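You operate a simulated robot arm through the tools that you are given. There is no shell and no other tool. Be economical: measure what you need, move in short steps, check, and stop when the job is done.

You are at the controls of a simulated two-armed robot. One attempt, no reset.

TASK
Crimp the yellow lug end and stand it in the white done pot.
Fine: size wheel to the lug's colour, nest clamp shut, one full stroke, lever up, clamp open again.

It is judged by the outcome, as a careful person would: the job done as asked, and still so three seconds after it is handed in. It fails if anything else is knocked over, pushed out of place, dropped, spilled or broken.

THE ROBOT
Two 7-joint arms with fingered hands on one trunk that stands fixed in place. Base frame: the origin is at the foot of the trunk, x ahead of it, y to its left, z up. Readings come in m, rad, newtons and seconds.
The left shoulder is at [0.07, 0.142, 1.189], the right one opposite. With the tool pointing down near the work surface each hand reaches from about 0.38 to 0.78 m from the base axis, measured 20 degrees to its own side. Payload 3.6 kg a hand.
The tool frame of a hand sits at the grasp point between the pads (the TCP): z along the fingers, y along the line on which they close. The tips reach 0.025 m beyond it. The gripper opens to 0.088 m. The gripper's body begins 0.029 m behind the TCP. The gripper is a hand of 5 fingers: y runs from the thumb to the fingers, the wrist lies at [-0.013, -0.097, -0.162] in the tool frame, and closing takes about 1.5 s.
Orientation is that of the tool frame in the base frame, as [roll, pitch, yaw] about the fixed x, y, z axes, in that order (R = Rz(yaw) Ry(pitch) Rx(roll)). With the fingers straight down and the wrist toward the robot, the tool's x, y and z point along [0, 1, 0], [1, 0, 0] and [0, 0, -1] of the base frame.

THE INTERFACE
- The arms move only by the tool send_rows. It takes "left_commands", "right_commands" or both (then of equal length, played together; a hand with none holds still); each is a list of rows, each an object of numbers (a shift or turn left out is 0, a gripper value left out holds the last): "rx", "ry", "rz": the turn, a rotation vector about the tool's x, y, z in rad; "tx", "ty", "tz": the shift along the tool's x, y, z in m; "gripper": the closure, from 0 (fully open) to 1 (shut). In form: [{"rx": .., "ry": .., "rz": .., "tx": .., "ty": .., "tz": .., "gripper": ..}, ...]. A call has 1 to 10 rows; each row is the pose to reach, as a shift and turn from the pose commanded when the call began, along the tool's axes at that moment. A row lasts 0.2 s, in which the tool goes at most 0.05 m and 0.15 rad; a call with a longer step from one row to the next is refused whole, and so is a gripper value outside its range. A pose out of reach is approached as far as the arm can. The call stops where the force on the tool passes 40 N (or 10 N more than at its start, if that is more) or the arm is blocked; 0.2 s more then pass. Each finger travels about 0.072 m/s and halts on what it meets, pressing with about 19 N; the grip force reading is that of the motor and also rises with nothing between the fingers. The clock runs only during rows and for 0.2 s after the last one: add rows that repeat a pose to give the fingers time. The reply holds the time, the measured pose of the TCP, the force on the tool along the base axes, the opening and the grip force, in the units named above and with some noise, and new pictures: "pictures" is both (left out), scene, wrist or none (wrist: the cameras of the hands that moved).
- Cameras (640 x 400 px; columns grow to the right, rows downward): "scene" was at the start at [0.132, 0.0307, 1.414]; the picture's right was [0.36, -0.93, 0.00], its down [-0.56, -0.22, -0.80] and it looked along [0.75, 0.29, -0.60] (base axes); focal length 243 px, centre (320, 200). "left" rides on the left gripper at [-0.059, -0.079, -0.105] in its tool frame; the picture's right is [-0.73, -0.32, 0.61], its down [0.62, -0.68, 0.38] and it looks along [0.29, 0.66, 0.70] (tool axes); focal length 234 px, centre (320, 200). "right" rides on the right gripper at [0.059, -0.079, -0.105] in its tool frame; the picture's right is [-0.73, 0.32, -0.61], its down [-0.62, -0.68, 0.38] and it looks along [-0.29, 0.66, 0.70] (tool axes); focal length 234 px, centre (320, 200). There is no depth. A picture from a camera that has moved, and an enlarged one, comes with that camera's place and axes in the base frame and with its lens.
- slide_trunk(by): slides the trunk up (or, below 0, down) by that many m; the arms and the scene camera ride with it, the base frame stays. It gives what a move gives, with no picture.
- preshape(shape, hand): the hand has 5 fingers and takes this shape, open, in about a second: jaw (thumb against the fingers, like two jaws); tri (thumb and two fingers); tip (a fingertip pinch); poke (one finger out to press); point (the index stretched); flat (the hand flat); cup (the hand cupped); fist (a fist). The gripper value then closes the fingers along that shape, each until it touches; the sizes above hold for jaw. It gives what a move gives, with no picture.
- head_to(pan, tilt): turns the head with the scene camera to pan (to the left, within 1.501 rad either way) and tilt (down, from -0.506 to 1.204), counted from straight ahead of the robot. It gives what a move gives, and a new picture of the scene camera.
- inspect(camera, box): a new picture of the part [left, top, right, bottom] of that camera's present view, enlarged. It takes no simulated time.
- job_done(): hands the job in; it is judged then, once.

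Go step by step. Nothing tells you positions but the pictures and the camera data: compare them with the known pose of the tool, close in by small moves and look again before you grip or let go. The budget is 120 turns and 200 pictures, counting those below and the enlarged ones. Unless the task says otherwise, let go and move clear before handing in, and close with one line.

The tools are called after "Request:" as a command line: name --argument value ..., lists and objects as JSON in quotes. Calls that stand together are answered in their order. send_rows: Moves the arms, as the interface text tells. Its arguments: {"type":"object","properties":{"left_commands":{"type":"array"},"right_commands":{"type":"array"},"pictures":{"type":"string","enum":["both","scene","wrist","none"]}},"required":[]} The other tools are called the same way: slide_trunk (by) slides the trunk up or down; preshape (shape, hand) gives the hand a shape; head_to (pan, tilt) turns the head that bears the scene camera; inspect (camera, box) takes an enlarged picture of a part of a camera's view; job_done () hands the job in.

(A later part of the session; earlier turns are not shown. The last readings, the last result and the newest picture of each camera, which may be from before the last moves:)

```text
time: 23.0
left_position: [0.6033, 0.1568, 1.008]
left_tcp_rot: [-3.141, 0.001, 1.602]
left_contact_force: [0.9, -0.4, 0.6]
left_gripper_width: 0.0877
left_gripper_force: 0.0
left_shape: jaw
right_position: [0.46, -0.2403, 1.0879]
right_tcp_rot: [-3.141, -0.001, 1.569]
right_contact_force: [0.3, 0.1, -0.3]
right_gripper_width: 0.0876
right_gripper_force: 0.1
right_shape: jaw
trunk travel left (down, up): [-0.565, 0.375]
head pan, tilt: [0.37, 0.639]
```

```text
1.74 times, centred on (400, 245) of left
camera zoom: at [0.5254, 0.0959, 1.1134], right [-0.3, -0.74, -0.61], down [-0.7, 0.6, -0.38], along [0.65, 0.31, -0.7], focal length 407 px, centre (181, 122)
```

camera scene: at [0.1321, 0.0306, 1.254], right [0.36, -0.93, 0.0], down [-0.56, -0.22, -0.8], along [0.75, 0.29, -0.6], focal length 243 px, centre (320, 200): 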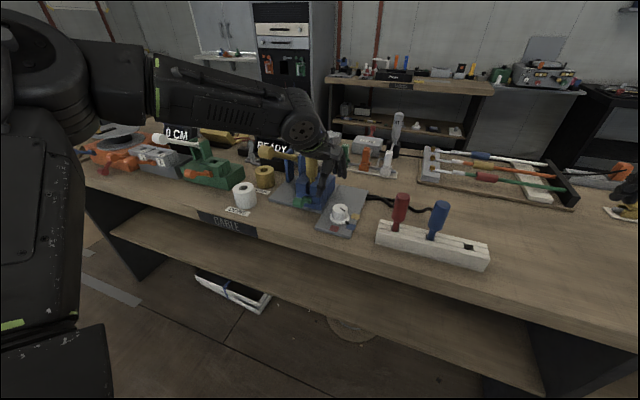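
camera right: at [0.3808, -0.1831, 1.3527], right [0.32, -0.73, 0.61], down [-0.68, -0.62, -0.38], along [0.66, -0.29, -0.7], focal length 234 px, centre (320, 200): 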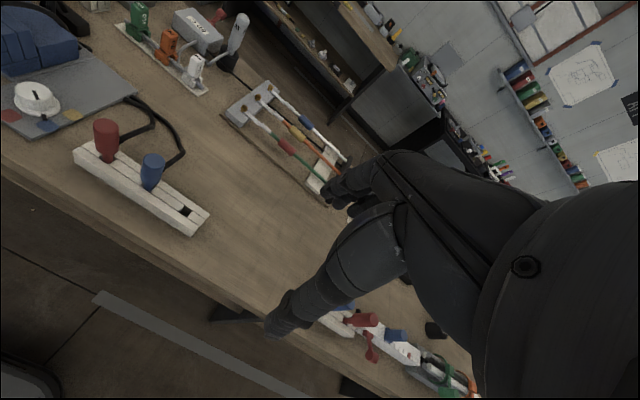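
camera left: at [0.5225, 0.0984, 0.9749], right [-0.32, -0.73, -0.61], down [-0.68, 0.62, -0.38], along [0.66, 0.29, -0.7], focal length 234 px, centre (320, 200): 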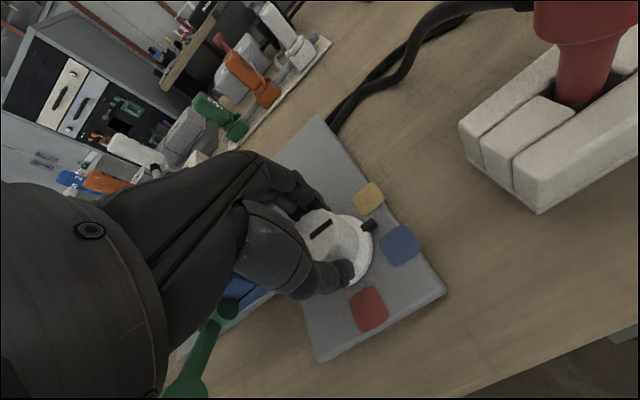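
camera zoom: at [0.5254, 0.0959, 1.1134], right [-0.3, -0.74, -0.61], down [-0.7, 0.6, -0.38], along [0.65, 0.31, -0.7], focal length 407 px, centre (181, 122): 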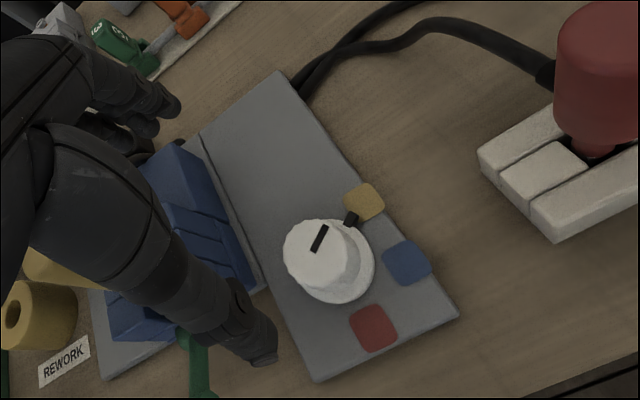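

The wheel now points at yellow. The clamp bar is near (0.555, 0.25, 0.885) with its hub near (0.60, 0.25, 0.865), so I'll back the left hand off and see whether it can yaw to pinch the bar by its ends.

Request:
send_rows --left_commands '[{"tz": -0.04}, {"tz": -0.04, "tx": 0.02, "ty": -0.03, "rz": -0.12}, {"tz": -0.04, "tx": 0.05, "ty": -0.06, "rz": -0.25}, {"tz": -0.04, "tx": 0.08, "ty": -0.09, "rz": -0.38}, {"tz": -0.04, "tx": 0.093, "ty": -0.1, "rz": -0.52}, {"tz": -0.04, "tx": 0.093, "ty": -0.1, "rz": -0.66}, {"tz": -0.04, "tx": 0.093, "ty": -0.1, "rz": -0.8}, {"tz": -0.04, "tx": 0.093, "ty": -0.1, "rz": -0.94}, {"tz": -0.04, "tx": 0.093, "ty": -0.1, "rz": -1.08}, {"tz": -0.04, "tx": 0.093, "ty": -0.1, "rz": -1.2}]' --pictures "both"

```text
time: 25.2
left_position: [0.477, 0.3024, 1.0105]
left_tcp_rot: [-3.131, 0.018, 2.791]
left_contact_force: [-1.1, -0.6, -0.1]
left_gripper_width: 0.088
left_gripper_force: 0.2
left_shape: jaw
left hand out of reach, approached as far as the arm can: row 8, 9, 10
right_position: [0.4607, -0.2397, 1.088]
right_tcp_rot: [-3.14, 0.0, 1.572]
right_contact_force: [-0.1, 0.5, 0.7]
right_gripper_width: 0.0875
right_gripper_force: 0.1
right_shape: jaw
trunk travel left (down, up): [-0.565, 0.375]
head pan, tilt: [0.37, 0.639]
camera scene: at [0.1323, 0.0308, 1.254], right [0.36, -0.93, 0.0], down [-0.56, -0.22, -0.8], along [0.75, 0.29, -0.6], focal length 243 px, centre (320, 200)
camera left: at [0.504, 0.21, 1.1173], right [0.58, -0.56, -0.59], down [-0.81, -0.43, -0.39], along [-0.04, 0.71, -0.71], focal length 234 px, centre (320, 200)
```

scene: 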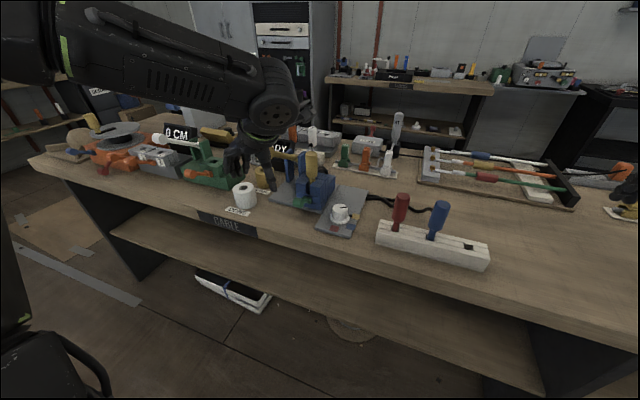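
left: 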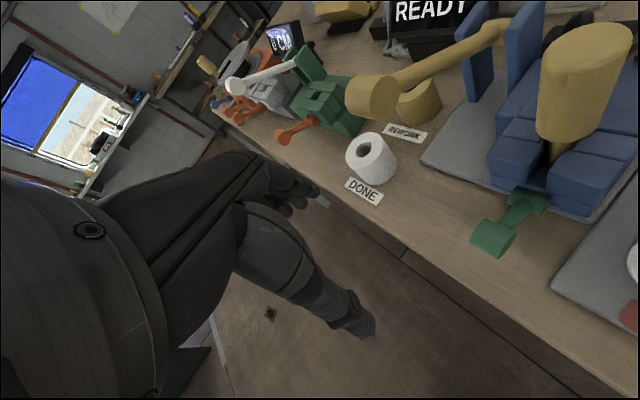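

Request:
send_rows --left_commands '[{"tx": -0.03, "ty": -0.007}, {"tx": -0.06, "ty": -0.014}, {"tx": -0.091, "ty": -0.022}, {"tx": -0.091, "ty": -0.022, "tz": 0.02}]' --pictures "wrist"

```text
time: 26.2
left_position: [0.5351, 0.3, 0.9633]
left_tcp_rot: [-3.132, 0.011, 2.793]
left_contact_force: [0.3, -0.6, -1.1]
left_gripper_width: 0.0876
left_gripper_force: 0.1
left_shape: jaw
left hand out of reach, approached as far as the arm can: row 1, 2, 3, 4
right_position: [0.4617, -0.2403, 1.0871]
right_tcp_rot: [-3.141, 0.001, 1.57]
right_contact_force: [-0.6, 0.0, -0.4]
right_gripper_width: 0.0878
right_gripper_force: 0.1
right_shape: jaw
trunk travel left (down, up): [-0.565, 0.375]
head pan, tilt: [0.37, 0.639]
camera left: at [0.5612, 0.2077, 1.0692], right [0.58, -0.56, -0.59], down [-0.82, -0.43, -0.38], along [-0.04, 0.71, -0.71], focal length 234 px, centre (320, 200)
```

left: 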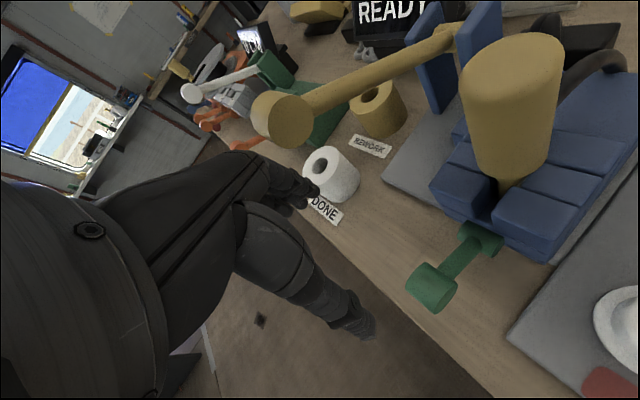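

The yawed approach can't reach. Instead I'll close the fingertips and, with default yaw and the hand tilted, push the bar up from underneath. First I'll back off and rotate.

Request:
send_rows --left_commands '[{"tz": -0.03, "tx": 0.02, "ty": -0.02, "rz": 0.13}, {"tz": -0.03, "tx": 0.045, "ty": -0.05, "rz": 0.26}, {"tz": -0.03, "tx": 0.072, "ty": -0.08, "rz": 0.4, "gripper": 0.2}, {"tz": -0.03, "tx": 0.072, "ty": -0.08, "rz": 0.54, "gripper": 0.4}, {"tz": -0.03, "tx": 0.072, "ty": -0.08, "rz": 0.68, "gripper": 0.6}, {"tz": -0.03, "tx": 0.072, "ty": -0.08, "rz": 0.82, "gripper": 0.8}, {"tz": -0.03, "tx": 0.072, "ty": -0.08, "rz": 0.96, "gripper": 1.0}, {"tz": -0.03, "tx": 0.072, "ty": -0.08, "rz": 1.1}, {"tz": -0.03, "tx": 0.072, "ty": -0.08, "rz": 1.22}]' --pictures "none"

Request:
send_rows --left_commands '[{"rx": -0.14}, {"rx": -0.28}, {"rx": -0.42}, {"rx": -0.56}, {"rx": -0.7}, {"rx": -0.8}]' --pictures "both"

```text
time: 28.2
left_position: [0.4367, 0.2525, 0.9956]
left_tcp_rot: [-3.141, -0.001, 1.577]
left_contact_force: [-0.4, 0.1, -0.1]
left_gripper_width: 0.0001
left_gripper_force: 19.6
left_shape: jaw
right_position: [0.4599, -0.2389, 1.0881]
right_tcp_rot: [-3.141, -0.001, 1.571]
right_contact_force: [-0.1, 0.0, 0.1]
right_gripper_width: 0.0878
right_gripper_force: 0.0
right_shape: jaw
trunk travel left (down, up): [-0.565, 0.375]
head pan, tilt: [0.37, 0.639]
```

```text
time: 29.6
left_position: [0.4852, 0.2679, 1.0015]
left_tcp_rot: [2.341, 0.002, 1.581]
left_contact_force: [-0.9, -0.4, -0.5]
left_gripper_width: 0.0
left_gripper_force: 19.3
left_shape: jaw
left hand out of reach, approached as far as the arm can: row 3, 4, 5, 6
right_position: [0.4603, -0.2392, 1.0875]
right_tcp_rot: [-3.141, 0.0, 1.572]
right_contact_force: [0.1, 0.1, -0.3]
right_gripper_width: 0.0878
right_gripper_force: 0.0
right_shape: jaw
trunk travel left (down, up): [-0.565, 0.375]
head pan, tilt: [0.37, 0.639]
camera scene: at [0.1321, 0.0309, 1.254], right [0.36, -0.93, 0.0], down [-0.56, -0.22, -0.8], along [0.75, 0.29, -0.6], focal length 243 px, centre (320, 200)
camera left: at [0.3554, 0.2074, 1.0178], right [0.22, -0.72, -0.65], down [-0.21, 0.62, -0.76], along [0.95, 0.3, -0.01], focal length 234 px, centre (320, 200)
```

scene: 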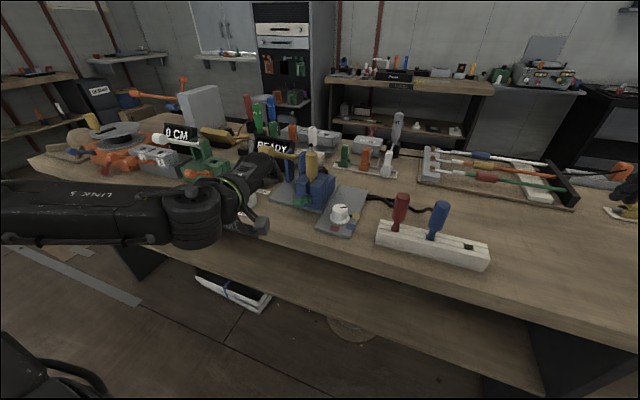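
left: 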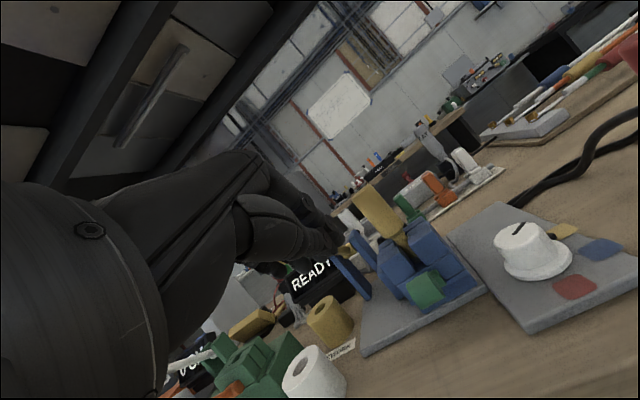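

Request:
send_rows --left_commands '[{"tx": -0.006, "ty": -0.03, "tz": 0.017}, {"tx": -0.012, "ty": -0.06, "tz": 0.034}, {"tx": -0.018, "ty": -0.089, "tz": 0.052}]' --pictures "both"

```text
time: 30.4
left_position: [0.4715, 0.2504, 0.8941]
left_tcp_rot: [2.342, 0.002, 1.579]
left_contact_force: [0.4, 0.2, 0.4]
left_gripper_width: 0.0
left_gripper_force: 19.3
left_shape: jaw
left hand out of reach, approached as far as the arm can: row 1, 2, 3
right_position: [0.4614, -0.2405, 1.0881]
right_tcp_rot: [3.141, 0.0, 1.571]
right_contact_force: [-0.3, 0.1, 0.4]
right_gripper_width: 0.0878
right_gripper_force: 0.1
right_shape: jaw
trunk travel left (down, up): [-0.565, 0.375]
head pan, tilt: [0.37, 0.639]
camera scene: at [0.1325, 0.0307, 1.254], right [0.36, -0.93, 0.0], down [-0.56, -0.22, -0.8], along [0.75, 0.29, -0.6], focal length 243 px, centre (320, 200)
camera left: at [0.3421, 0.19, 0.9112], right [0.22, -0.72, -0.65], down [-0.21, 0.62, -0.76], along [0.95, 0.3, -0.01], focal length 234 px, centre (320, 200)
```

scene: 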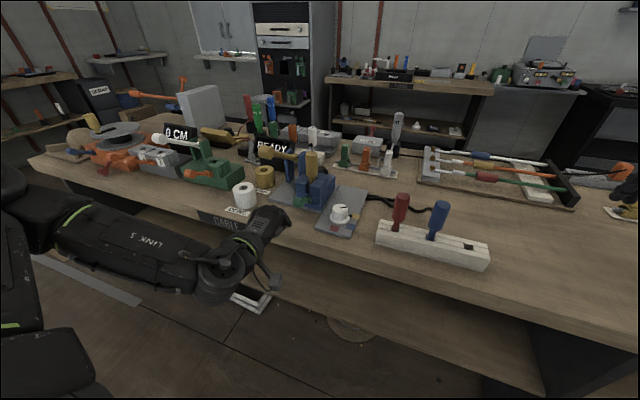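
left: 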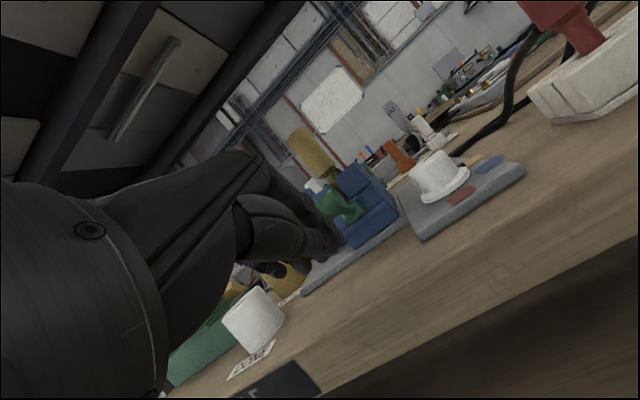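

Request:
inspect --camera "scene" --box '[230, 150, 350, 250]'

Request:
inspect --camera "left" --box '[240, 120, 420, 300]'

```text
4.00 times, centred on (290, 200) of scene
camera zoom: at [0.1325, 0.0307, 1.254], right [0.36, -0.93, 0.0], down [-0.56, -0.22, -0.8], along [0.75, 0.29, -0.6], focal length 971 px, centre (440, 200)
```

zoom: 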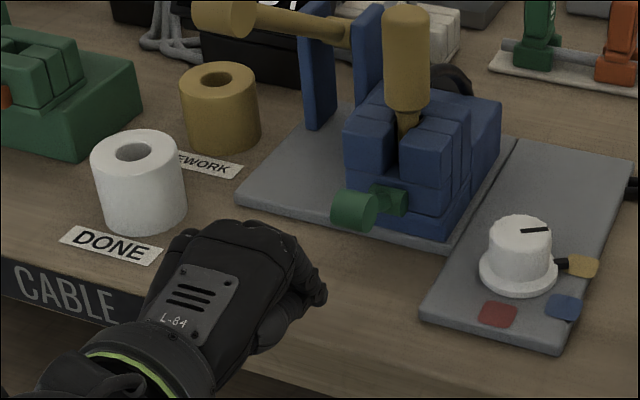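

```text
2.22 times, centred on (330, 210) of left
camera zoom: at [0.3421, 0.19, 0.9112], right [0.22, -0.72, -0.65], down [-0.21, 0.62, -0.76], along [0.95, 0.3, -0.01], focal length 520 px, centre (298, 178)
```

zoom: 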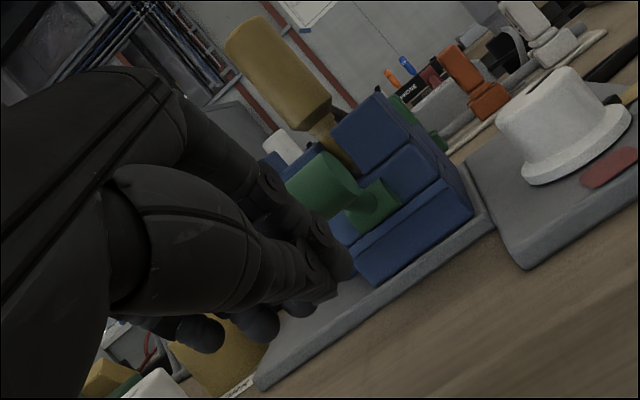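

Request:
send_rows --left_commands '[{"ty": -0.0215, "tz": 0.0208}, {"ty": -0.002, "tz": 0.0405}]' --pictures "none"

Request:
inspect --camera "scene" --box '[250, 160, 350, 250]'

Request:
inspect --camera "left" --box '[240, 120, 420, 300]'

```text
time: 31.0
left_position: [0.4983, 0.2495, 0.8649]
left_tcp_rot: [2.343, -0.001, 1.58]
left_contact_force: [-1.3, -0.2, -0.2]
left_gripper_width: 0.0002
left_gripper_force: 19.7
left_shape: jaw
right_position: [0.4624, -0.2398, 1.0869]
right_tcp_rot: [3.14, 0.0, 1.569]
right_contact_force: [0.6, 0.3, -0.8]
right_gripper_width: 0.0876
right_gripper_force: 0.1
right_shape: jaw
trunk travel left (down, up): [-0.565, 0.375]
head pan, tilt: [0.37, 0.639]
```

```text
4.44 times, centred on (300, 205) of scene
camera zoom: at [0.1326, 0.0301, 1.2539], right [0.36, -0.93, 0.0], down [-0.56, -0.22, -0.8], along [0.75, 0.29, -0.6], focal length 1079 px, centre (409, 178)
```

zoom: 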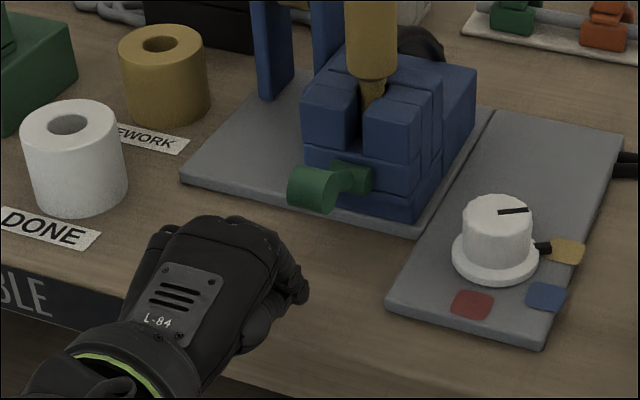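

```text
2.22 times, centred on (330, 210) of left
camera zoom: at [0.3688, 0.1898, 0.882], right [0.22, -0.72, -0.65], down [-0.21, 0.62, -0.76], along [0.95, 0.3, -0.01], focal length 520 px, centre (298, 178)
```

zoom: 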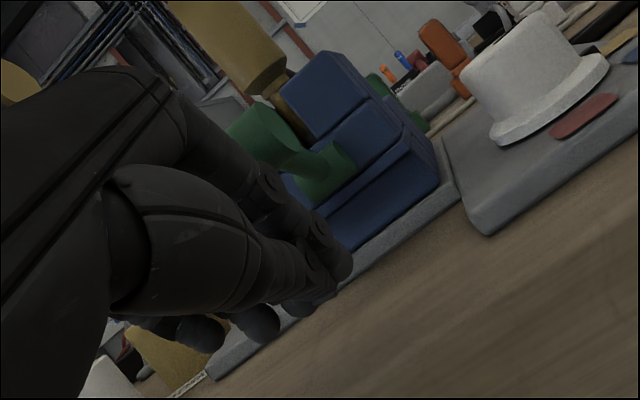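

Request:
send_rows --left_commands '[{"ty": 0.006, "tz": 0.012}, {"ty": 0.014, "tz": 0.022}]' --pictures "none"

Request:
inspect --camera "scene" --box '[250, 160, 350, 250]'

Request:
inspect --camera "left" --box '[240, 120, 420, 300]'

```text
time: 31.6
left_position: [0.524, 0.2513, 0.8601]
left_tcp_rot: [2.342, -0.001, 1.582]
left_contact_force: [0.2, 0.4, 0.8]
left_gripper_width: 0.0
left_gripper_force: 19.2
left_shape: jaw
right_position: [0.4616, -0.2402, 1.0876]
right_tcp_rot: [-3.141, 0.0, 1.571]
right_contact_force: [-0.7, -0.2, -0.4]
right_gripper_width: 0.0878
right_gripper_force: 0.0
right_shape: jaw
trunk travel left (down, up): [-0.565, 0.375]
head pan, tilt: [0.37, 0.639]
```

```text
4.44 times, centred on (300, 205) of scene
camera zoom: at [0.1321, 0.0304, 1.254], right [0.36, -0.93, 0.0], down [-0.56, -0.22, -0.8], along [0.75, 0.29, -0.6], focal length 1079 px, centre (409, 178)
```

zoom: 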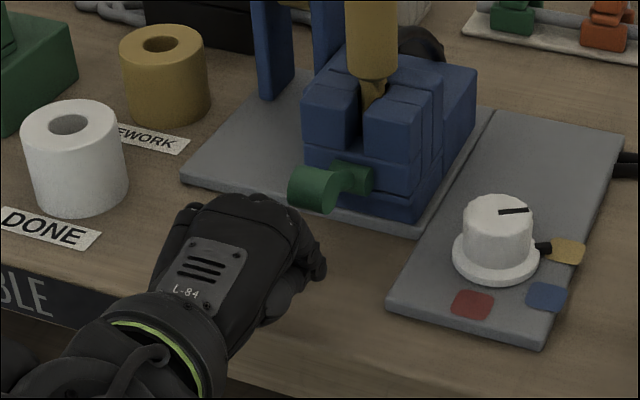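

```text
2.22 times, centred on (330, 210) of left
camera zoom: at [0.394, 0.1914, 0.8771], right [0.22, -0.72, -0.65], down [-0.21, 0.62, -0.76], along [0.95, 0.3, -0.01], focal length 520 px, centre (298, 178)
```

zoom: 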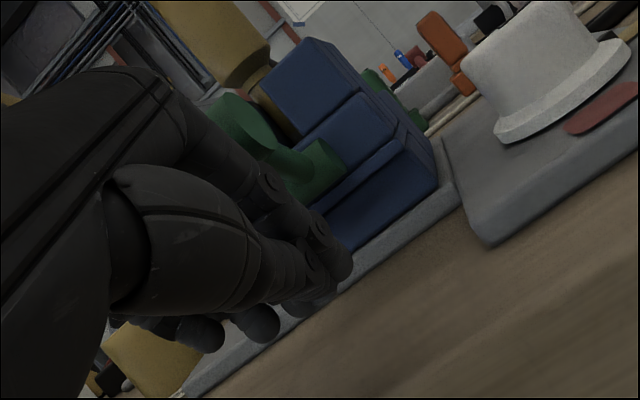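

Request:
send_rows --left_commands '[{"ty": 0.0105, "tz": 0.0108}, {"ty": 0.0205, "tz": 0.0108}, {"ty": 0.0305, "tz": 0.0108}]' --pictures "none"

Request:
inspect --camera "scene" --box '[250, 160, 350, 250]'

Request:
inspect --camera "left" --box '[240, 120, 420, 300]'

```text
time: 32.2
left_position: [0.5359, 0.2533, 0.8595]
left_tcp_rot: [2.356, 0.002, 1.58]
left_contact_force: [-35.7, 9.5, -10.5]
left_gripper_width: 0.0
left_gripper_force: 19.1
left_shape: jaw
right_position: [0.4556, -0.2393, 1.0908]
right_tcp_rot: [3.136, 0.001, 1.57]
right_contact_force: [-0.5, 0.6, 0.2]
right_gripper_width: 0.0878
right_gripper_force: 0.0
right_shape: jaw
trunk travel left (down, up): [-0.565, 0.375]
head pan, tilt: [0.37, 0.639]
stopped in row 2 (left hand): the force on the tool passed its limit (the readings are from after the stop); the commanded pose is now the measured one
```

```text
4.44 times, centred on (300, 205) of scene
camera zoom: at [0.125, 0.0332, 1.2546], right [0.36, -0.93, 0.0], down [-0.55, -0.22, -0.81], along [0.75, 0.29, -0.59], focal length 1079 px, centre (409, 178)
```

zoom: 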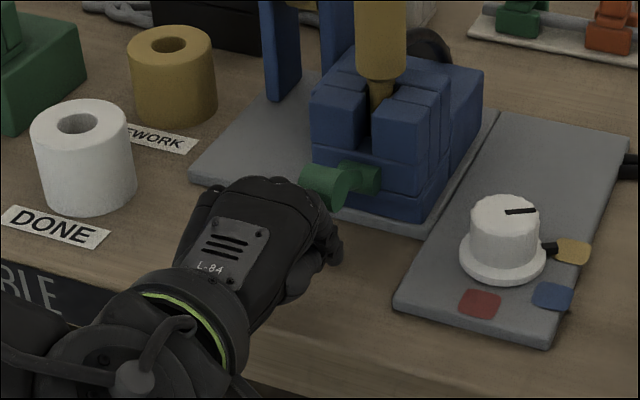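

```text
2.22 times, centred on (330, 210) of left
camera zoom: at [0.4071, 0.1926, 0.8792], right [0.21, -0.73, -0.66], down [-0.22, 0.62, -0.75], along [0.95, 0.3, -0.03], focal length 520 px, centre (298, 178)
```

zoom: 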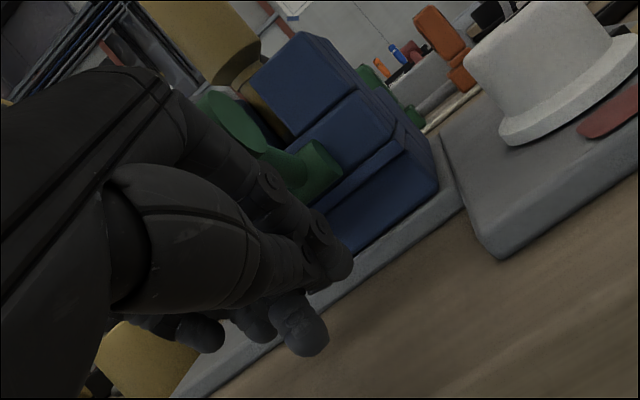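

The stop was a strong push back in x. It looks like the low thumb side met the bench edge, so I'll back off and try a one-finger shape.

Request:
send_rows --left_commands '[{"ty": -0.014, "tz": -0.014}, {"ty": -0.03, "tz": -0.04}, {"ty": -0.03, "tz": -0.08}, {"ty": -0.01, "tz": -0.11}]' --pictures "none"

Request:
preshape --hand "left" --shape "poke"

Request:
send_rows --left_commands '[{"tz": 0}]' --pictures "both"

Request:
inspect --camera "scene" --box '[230, 150, 350, 250]'

```text
time: 33.2
left_position: [0.4825, 0.254, 0.9268]
left_tcp_rot: [2.355, -0.001, 1.578]
left_contact_force: [-0.3, 1.0, 0.1]
left_gripper_width: 0.0
left_gripper_force: 19.1
left_shape: jaw
left hand out of reach, approached as far as the arm can: row 3, 4
right_position: [0.4605, -0.2404, 1.0888]
right_tcp_rot: [-3.141, 0.0, 1.569]
right_contact_force: [0.2, -0.1, 0.4]
right_gripper_width: 0.0875
right_gripper_force: 0.1
right_shape: jaw
trunk travel left (down, up): [-0.565, 0.375]
head pan, tilt: [0.37, 0.639]
```

```text
time: 34.1
left_position: [0.4812, 0.2537, 0.9265]
left_tcp_rot: [2.355, -0.001, 1.579]
left_contact_force: [-0.7, 0.8, -0.4]
left_gripper_width: 0.0003
left_gripper_force: 0.0
left_shape: poke
right_position: [0.4605, -0.2402, 1.0869]
right_tcp_rot: [-3.141, 0.0, 1.57]
right_contact_force: [-0.2, 0.1, 0.8]
right_gripper_width: 0.0877
right_gripper_force: 0.1
right_shape: jaw
trunk travel left (down, up): [-0.565, 0.375]
head pan, tilt: [0.37, 0.639]
```

```text
time: 34.5
left_position: [0.4812, 0.2527, 0.9259]
left_tcp_rot: [2.355, 0.0, 1.58]
left_contact_force: [-0.5, 0.1, -0.6]
left_gripper_width: 0.0002
left_gripper_force: 0.0
left_shape: poke
right_position: [0.4594, -0.2408, 1.0883]
right_tcp_rot: [-3.142, -0.001, 1.571]
right_contact_force: [-0.4, 0.4, -0.6]
right_gripper_width: 0.0877
right_gripper_force: 0.1
right_shape: jaw
trunk travel left (down, up): [-0.565, 0.375]
head pan, tilt: [0.37, 0.639]
camera scene: at [0.132, 0.0306, 1.254], right [0.36, -0.93, 0.0], down [-0.56, -0.22, -0.8], along [0.75, 0.29, -0.6], focal length 243 px, centre (320, 200)
camera left: at [0.3515, 0.1943, 0.9443], right [0.21, -0.72, -0.66], down [-0.21, 0.62, -0.75], along [0.95, 0.3, -0.03], focal length 234 px, centre (320, 200)
```

scene: 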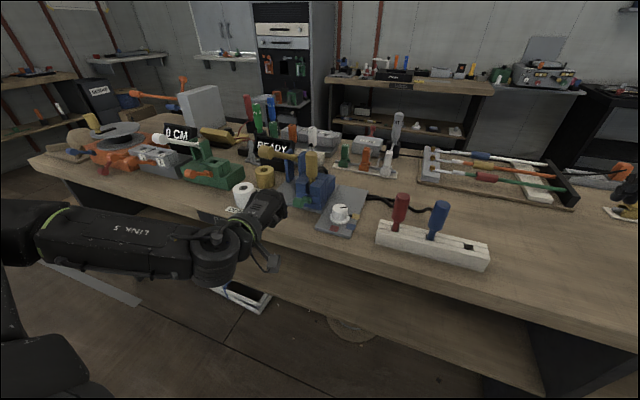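
left: 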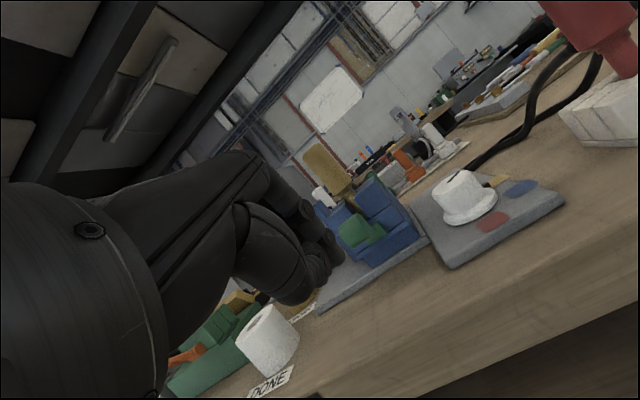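

```text
4.00 times, centred on (290, 200) of scene
camera zoom: at [0.132, 0.0306, 1.254], right [0.36, -0.93, 0.0], down [-0.56, -0.22, -0.8], along [0.75, 0.29, -0.6], focal length 971 px, centre (440, 200)
```

zoom: 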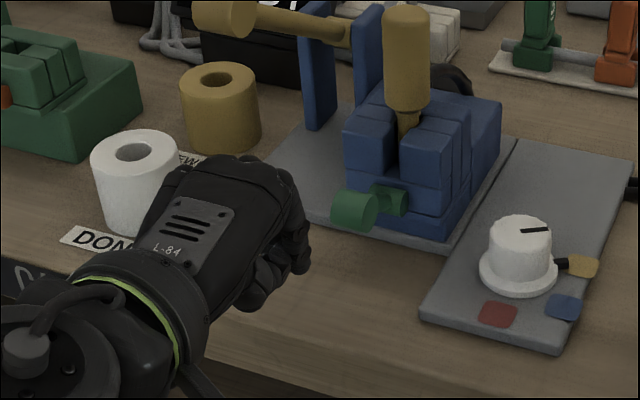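

Request:
preshape --hand "left" --shape "point"

Request:
inspect --camera "scene" --box '[230, 150, 350, 250]'

Request:
inspect --camera "left" --box '[200, 100, 440, 320]'

```text
time: 35.4
left_position: [0.4812, 0.2553, 0.9256]
left_tcp_rot: [2.356, -0.001, 1.581]
left_contact_force: [1.0, 0.5, 0.9]
left_gripper_width: 0.0
left_gripper_force: 0.1
left_shape: point
right_position: [0.4616, -0.2406, 1.0882]
right_tcp_rot: [3.141, -0.001, 1.571]
right_contact_force: [0.5, 0.5, 0.2]
right_gripper_width: 0.0876
right_gripper_force: 0.0
right_shape: jaw
trunk travel left (down, up): [-0.565, 0.375]
head pan, tilt: [0.37, 0.639]
```

```text
4.00 times, centred on (290, 200) of scene
camera zoom: at [0.132, 0.0306, 1.254], right [0.36, -0.93, 0.0], down [-0.56, -0.22, -0.8], along [0.75, 0.29, -0.6], focal length 971 px, centre (440, 200)
```

zoom: 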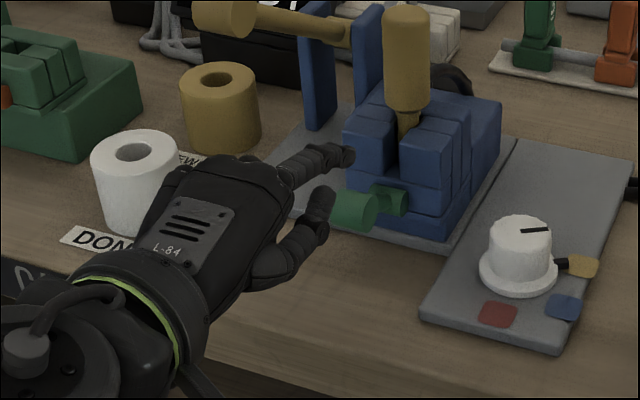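

```text
1.82 times, centred on (320, 210) of left
camera zoom: at [0.3515, 0.1943, 0.9443], right [0.21, -0.72, -0.66], down [-0.21, 0.62, -0.75], along [0.95, 0.3, -0.03], focal length 426 px, centre (320, 182)
```

zoom: 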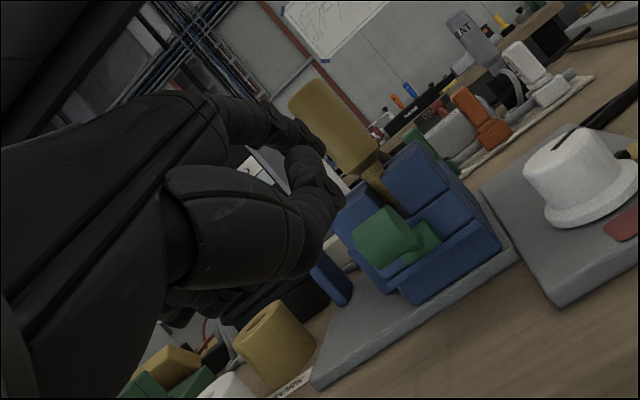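

In this shape the index is stretched, with its tip near tool (-0.013, 0.052, 0.016), pointing about level forward. I'll reduce the tilt so the finger slopes down and can slip under the bar.

Request:
send_rows --left_commands '[{"tx": 0.003, "ty": -0.005, "tz": -0.02, "rx": 0.12}, {"tx": 0.006, "ty": -0.01, "tz": -0.04, "rx": 0.24}, {"tx": 0.011, "ty": -0.019, "tz": -0.053, "rx": 0.36}, {"tx": 0.011, "ty": -0.019, "tz": -0.053, "rx": 0.485}]' --pictures "wrist"

Request:
inspect --camera "scene" --box '[230, 150, 350, 250]'

```text
time: 36.4
left_position: [0.4371, 0.2681, 0.9505]
left_tcp_rot: [2.84, -0.003, 1.577]
left_contact_force: [0.3, 0.1, -0.2]
left_gripper_width: 0.0
left_gripper_force: 0.1
left_shape: point
left hand out of reach, approached as far as the arm can: row 1, 2, 3, 4
right_position: [0.4606, -0.2416, 1.0867]
right_tcp_rot: [-3.141, 0.0, 1.573]
right_contact_force: [0.1, 0.3, 0.6]
right_gripper_width: 0.0875
right_gripper_force: 0.1
right_shape: jaw
trunk travel left (down, up): [-0.565, 0.375]
head pan, tilt: [0.37, 0.639]
camera left: at [0.331, 0.2077, 1.028], right [-0.12, -0.73, -0.68], down [-0.54, 0.62, -0.57], along [0.83, 0.3, -0.47], focal length 234 px, centre (320, 200)
```

left: 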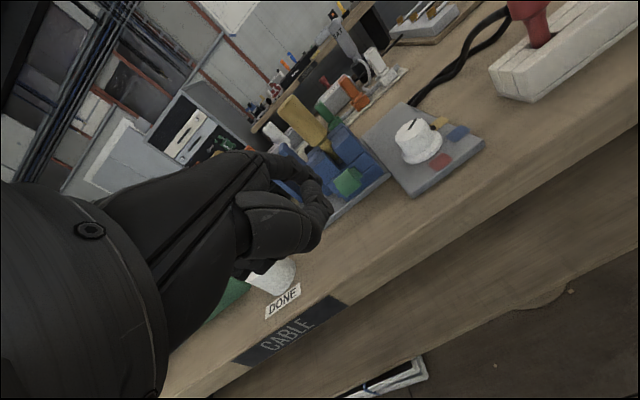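

```text
4.00 times, centred on (290, 200) of scene
camera zoom: at [0.1321, 0.0299, 1.254], right [0.36, -0.93, 0.0], down [-0.56, -0.22, -0.8], along [0.75, 0.29, -0.6], focal length 971 px, centre (440, 200)
```

zoom: 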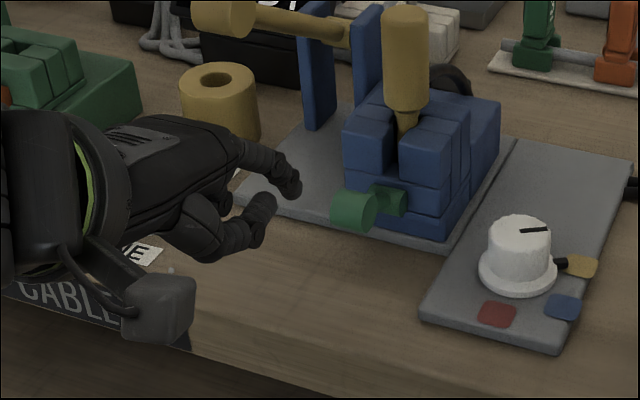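

Request:
send_rows --left_commands '[{"tx": -0.003, "ty": -0.001, "tz": 0.043}, {"tx": -0.003, "ty": -0.002, "tz": 0.0858}, {"tx": -0.003, "ty": 0.02, "tz": 0.1}, {"tx": -0.003, "ty": 0.035, "tz": 0.11}]' --pictures "wrist"

Request:
inspect --camera "scene" --box '[250, 160, 350, 250]'

Request:
inspect --camera "left" --box '[240, 100, 400, 260]'

```text
time: 37.4
left_position: [0.5024, 0.2648, 0.8548]
left_tcp_rot: [2.841, 0.0, 1.579]
left_contact_force: [-4.3, -1.1, -4.6]
left_gripper_width: 0.0807
left_gripper_force: 0.2
left_shape: point
right_position: [0.4598, -0.2404, 1.088]
right_tcp_rot: [-3.141, 0.0, 1.571]
right_contact_force: [0.0, 0.0, -0.1]
right_gripper_width: 0.0878
right_gripper_force: 0.1
right_shape: jaw
trunk travel left (down, up): [-0.565, 0.375]
head pan, tilt: [0.37, 0.639]
camera left: at [0.3964, 0.2054, 0.9324], right [-0.12, -0.73, -0.68], down [-0.54, 0.62, -0.57], along [0.83, 0.3, -0.47], focal length 234 px, centre (320, 200)
```

left: 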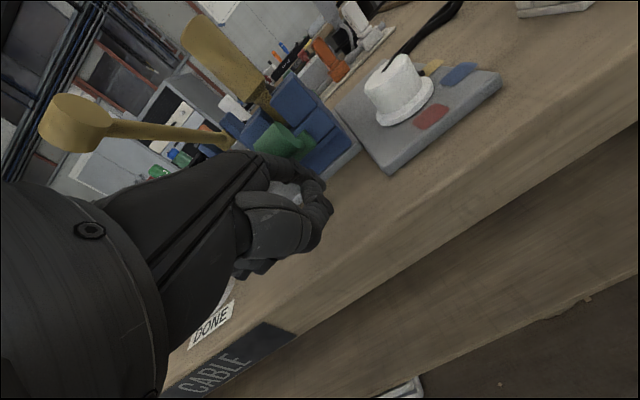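

```text
4.44 times, centred on (300, 205) of scene
camera zoom: at [0.1312, 0.0308, 1.2539], right [0.36, -0.93, 0.0], down [-0.56, -0.22, -0.8], along [0.75, 0.29, -0.6], focal length 1079 px, centre (409, 178)
```

zoom: 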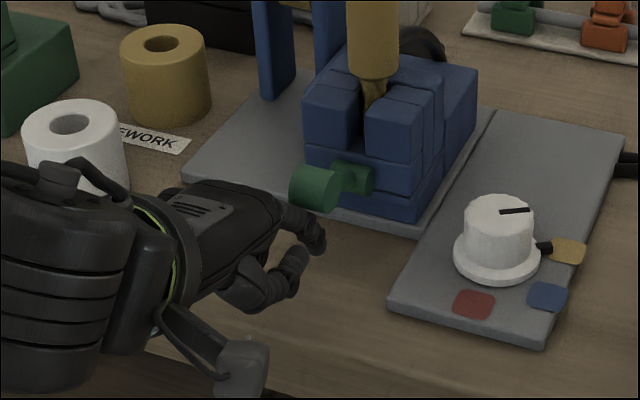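

```text
2.50 times, centred on (320, 180) of left
camera zoom: at [0.3964, 0.2054, 0.9324], right [-0.12, -0.73, -0.68], down [-0.54, 0.62, -0.57], along [0.83, 0.3, -0.47], focal length 585 px, centre (320, 250)
```

zoom: 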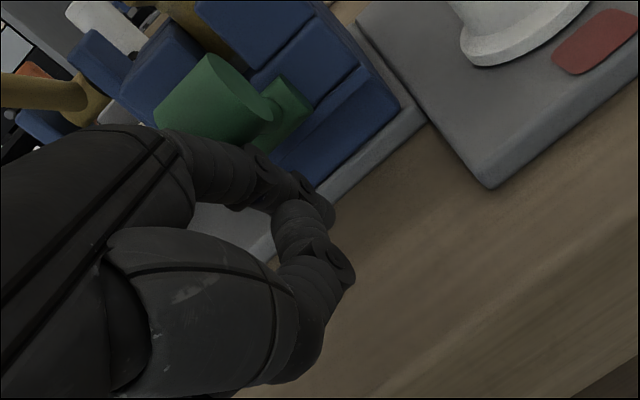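

The index touches the bar from below and in front. I'll lift now.

Request:
send_rows --left_commands '[{"ty": 0.009, "tz": -0.007}, {"ty": 0.018, "tz": -0.017}, {"ty": 0.027, "tz": -0.027}]' --pictures "none"

Request:
inspect --camera "scene" --box '[250, 160, 350, 250]'

Request:
inspect --camera "left" --box '[240, 80, 400, 240]'

```text
time: 37.9
left_position: [0.5055, 0.266, 0.8631]
left_tcp_rot: [2.86, 0.003, 1.577]
left_contact_force: [-19.2, -2.6, -17.2]
left_gripper_width: 0.0806
left_gripper_force: 0.0
left_shape: point
right_position: [0.4596, -0.2399, 1.0889]
right_tcp_rot: [3.139, 0.0, 1.571]
right_contact_force: [0.8, 0.5, -0.6]
right_gripper_width: 0.0877
right_gripper_force: 0.1
right_shape: jaw
trunk travel left (down, up): [-0.565, 0.375]
head pan, tilt: [0.37, 0.639]
stopped in row 2 (left hand): the force on the tool passed its limit (the readings are from after the stop); the commanded pose is now the measured one
```

```text
4.44 times, centred on (300, 205) of scene
camera zoom: at [0.1302, 0.0315, 1.254], right [0.36, -0.93, 0.0], down [-0.56, -0.22, -0.8], along [0.75, 0.29, -0.6], focal length 1079 px, centre (409, 178)
```

zoom: 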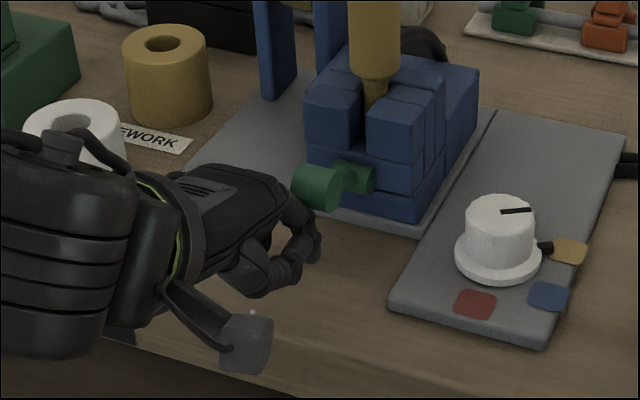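

```text
2.50 times, centred on (320, 160) of left
camera zoom: at [0.4009, 0.2062, 0.9417], right [-0.14, -0.73, -0.67], down [-0.55, 0.62, -0.56], along [0.82, 0.29, -0.49], focal length 585 px, centre (320, 300)
```

zoom: 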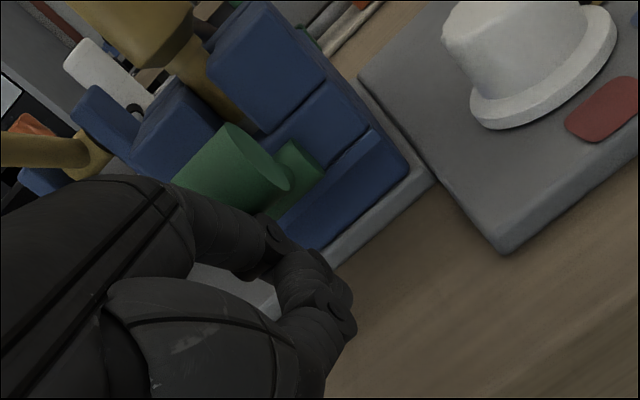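

About 1.2 Nm of upward push did nothing, so the bar (now about 25° up) probably shuts downward. I'll back off, re-form the jaw, close it, and press the bar down gently from above.

Request:
send_rows --left_commands '[{"ty": -0.02, "tz": 0.01}, {"ty": -0.045, "tz": 0.0}, {"ty": -0.045, "tz": -0.045}, {"ty": -0.04, "tz": -0.09}, {"ty": -0.03, "tz": -0.12}]' --pictures "none"

Request:
preshape --hand "left" --shape "jaw"

Request:
send_rows --left_commands '[{"gripper": 0.2}, {"gripper": 0.4}, {"gripper": 0.6}, {"gripper": 0.8}, {"gripper": 1.0}, {"gripper": 1.0}, {"gripper": 1.0}]' --pictures "both"

```text
time: 39.1
left_position: [0.4457, 0.2654, 0.9718]
left_tcp_rot: [2.853, 0.0, 1.577]
left_contact_force: [0.5, -0.8, -0.1]
left_gripper_width: 0.0001
left_gripper_force: 0.1
left_shape: point
right_position: [0.4608, -0.2407, 1.0882]
right_tcp_rot: [3.141, -0.001, 1.571]
right_contact_force: [-0.2, -0.3, 0.1]
right_gripper_width: 0.0875
right_gripper_force: 0.0
right_shape: jaw
trunk travel left (down, up): [-0.565, 0.375]
head pan, tilt: [0.37, 0.639]
```

```text
time: 40.0
left_position: [0.4455, 0.2658, 0.9708]
left_tcp_rot: [2.852, 0.002, 1.577]
left_contact_force: [-0.4, -0.5, -0.1]
left_gripper_width: 0.0877
left_gripper_force: 0.0
left_shape: jaw
right_position: [0.4616, -0.2405, 1.0877]
right_tcp_rot: [3.141, 0.0, 1.571]
right_contact_force: [-0.2, 0.8, 0.2]
right_gripper_width: 0.0878
right_gripper_force: 0.1
right_shape: jaw
trunk travel left (down, up): [-0.565, 0.375]
head pan, tilt: [0.37, 0.639]
```

```text
time: 41.6
left_position: [0.4444, 0.2654, 0.9719]
left_tcp_rot: [2.854, 0.001, 1.576]
left_contact_force: [-0.9, -0.1, -0.4]
left_gripper_width: 0.0003
left_gripper_force: 18.6
left_shape: jaw
right_position: [0.4603, -0.2414, 1.0875]
right_tcp_rot: [3.141, 0.001, 1.57]
right_contact_force: [-0.1, 0.2, -0.7]
right_gripper_width: 0.0879
right_gripper_force: 0.1
right_shape: jaw
trunk travel left (down, up): [-0.565, 0.375]
head pan, tilt: [0.37, 0.639]
camera scene: at [0.132, 0.0306, 1.254], right [0.36, -0.93, 0.0], down [-0.56, -0.22, -0.8], along [0.75, 0.29, -0.6], focal length 243 px, centre (320, 200)
camera left: at [0.3398, 0.2065, 1.0501], right [-0.13, -0.73, -0.67], down [-0.55, 0.62, -0.56], along [0.83, 0.29, -0.48], focal length 234 px, centre (320, 200)
```

scene: 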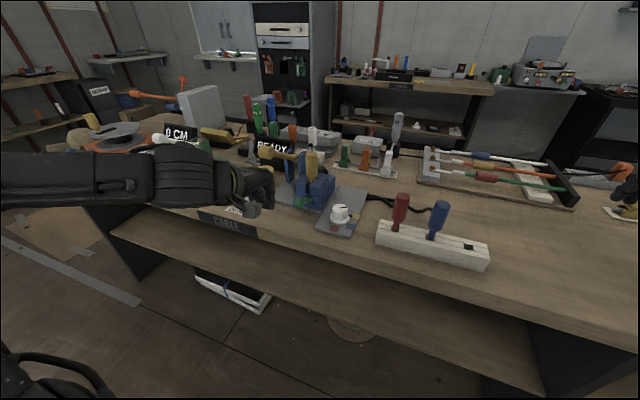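
left: 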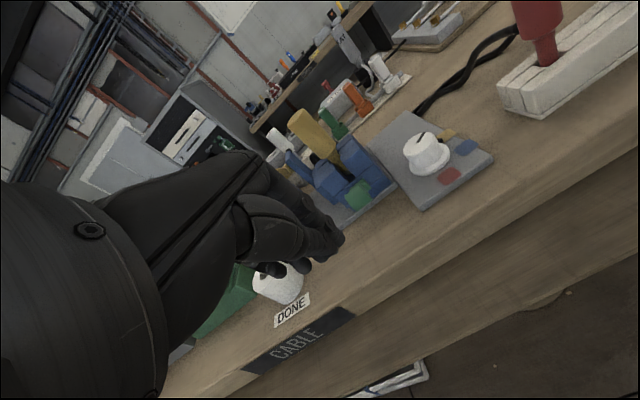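

Request:
send_rows --left_commands '[{"tx": -0.005, "ty": 0.035, "tz": 0.0}, {"tx": -0.01, "ty": 0.065, "tz": 0.025}, {"tx": -0.0134, "ty": 0.0846, "tz": 0.0543}]' --pictures "none"

Request:
inspect --camera "scene" --box '[250, 150, 350, 240]'

Request:
inspect --camera "left" --box '[240, 120, 400, 280]'

```text
time: 42.4
left_position: [0.5449, 0.2526, 0.9437]
left_tcp_rot: [2.852, 0.001, 1.577]
left_contact_force: [0.8, 0.9, -0.1]
left_gripper_width: 0.0
left_gripper_force: 18.5
left_shape: jaw
right_position: [0.4614, -0.2411, 1.0875]
right_tcp_rot: [-3.139, -0.001, 1.571]
right_contact_force: [-0.3, 0.2, 0.6]
right_gripper_width: 0.0876
right_gripper_force: 0.1
right_shape: jaw
trunk travel left (down, up): [-0.565, 0.375]
head pan, tilt: [0.37, 0.639]
```

```text
4.44 times, centred on (300, 195) of scene
camera zoom: at [0.1332, 0.0306, 1.2539], right [0.36, -0.93, 0.0], down [-0.56, -0.22, -0.8], along [0.75, 0.29, -0.6], focal length 1079 px, centre (409, 222)
```

zoom: 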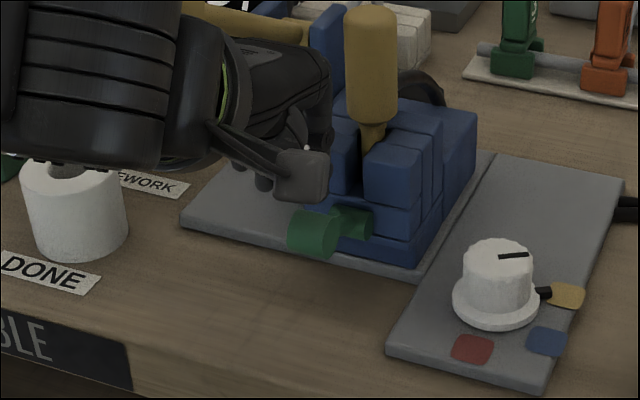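

```text
2.50 times, centred on (320, 200) of left
camera zoom: at [0.4397, 0.1935, 1.0221], right [-0.13, -0.73, -0.67], down [-0.55, 0.62, -0.56], along [0.83, 0.29, -0.48], focal length 585 px, centre (320, 200)
```

zoom: 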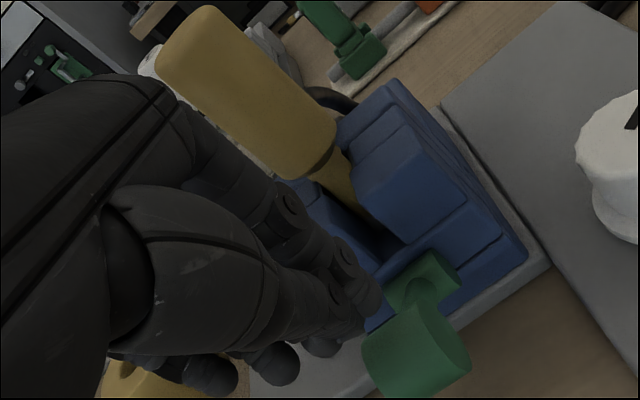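

Request:
send_rows --left_commands '[{"ty": -0.003, "tz": 0.01}, {"ty": -0.006, "tz": 0.0192}, {"ty": -0.0086, "tz": 0.0287}, {"ty": -0.0114, "tz": 0.0383}]' --pictures "none"

Request:
inspect --camera "scene" --box '[250, 150, 350, 240]'

Request:
inspect --camera "left" --box '[240, 120, 400, 280]'

```text
time: 43.4
left_position: [0.544, 0.2514, 0.903]
left_tcp_rot: [2.854, 0.001, 1.576]
left_contact_force: [0.1, -0.3, 0.7]
left_gripper_width: 0.0
left_gripper_force: 19.0
left_shape: jaw
right_position: [0.4611, -0.2399, 1.0877]
right_tcp_rot: [3.141, -0.001, 1.572]
right_contact_force: [-0.9, -0.7, 0.1]
right_gripper_width: 0.0878
right_gripper_force: 0.1
right_shape: jaw
trunk travel left (down, up): [-0.565, 0.375]
head pan, tilt: [0.37, 0.639]
```

```text
4.44 times, centred on (300, 195) of scene
camera zoom: at [0.1323, 0.0307, 1.254], right [0.36, -0.93, 0.0], down [-0.56, -0.22, -0.8], along [0.75, 0.29, -0.6], focal length 1079 px, centre (409, 222)
```

zoom: 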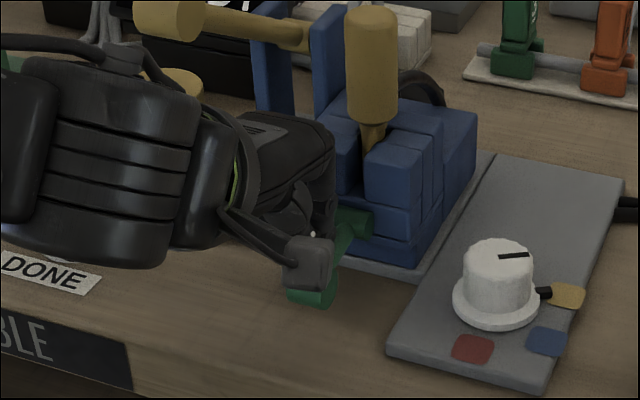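

```text
2.50 times, centred on (320, 200) of left
camera zoom: at [0.4387, 0.1933, 0.9812], right [-0.13, -0.73, -0.67], down [-0.55, 0.62, -0.56], along [0.83, 0.29, -0.48], focal length 585 px, centre (320, 200)
```

zoom: 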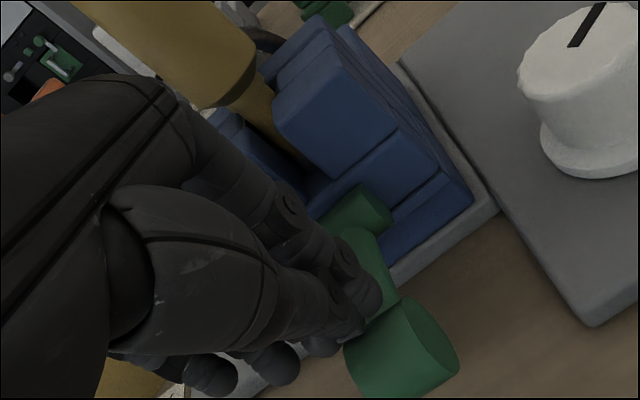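

The bar moves down freely, so that's the closing direction. I'll keep pressing until it stops.

Request:
send_rows --left_commands '[{"ty": -0.003, "tz": 0.0096}, {"ty": -0.006, "tz": 0.0192}, {"ty": -0.009, "tz": 0.0287}]' --pictures "none"

Request:
inspect --camera "scene" --box '[250, 150, 350, 240]'

Request:
inspect --camera "left" --box '[240, 120, 400, 280]'

```text
time: 44.2
left_position: [0.5406, 0.2512, 0.8764]
left_tcp_rot: [2.845, -0.001, 1.578]
left_contact_force: [-2.2, 2.4, 22.2]
left_gripper_width: 0.0
left_gripper_force: 19.0
left_shape: jaw
right_position: [0.4573, -0.2419, 1.0886]
right_tcp_rot: [3.138, -0.002, 1.571]
right_contact_force: [0.8, -0.6, -0.2]
right_gripper_width: 0.0878
right_gripper_force: 0.0
right_shape: jaw
trunk travel left (down, up): [-0.565, 0.375]
head pan, tilt: [0.37, 0.639]
```

```text
4.44 times, centred on (300, 195) of scene
camera zoom: at [0.1277, 0.0295, 1.2549], right [0.36, -0.93, 0.0], down [-0.55, -0.22, -0.8], along [0.75, 0.29, -0.59], focal length 1079 px, centre (409, 222)
```

zoom: 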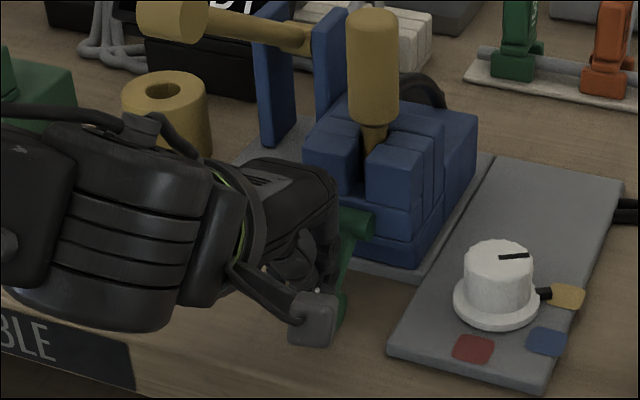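

```text
2.50 times, centred on (320, 200) of left
camera zoom: at [0.4346, 0.1918, 0.9548], right [-0.13, -0.73, -0.67], down [-0.54, 0.62, -0.57], along [0.83, 0.3, -0.47], focal length 585 px, centre (320, 200)
```

zoom: 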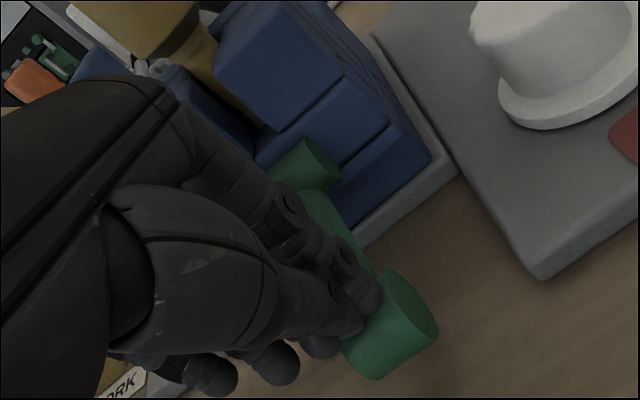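

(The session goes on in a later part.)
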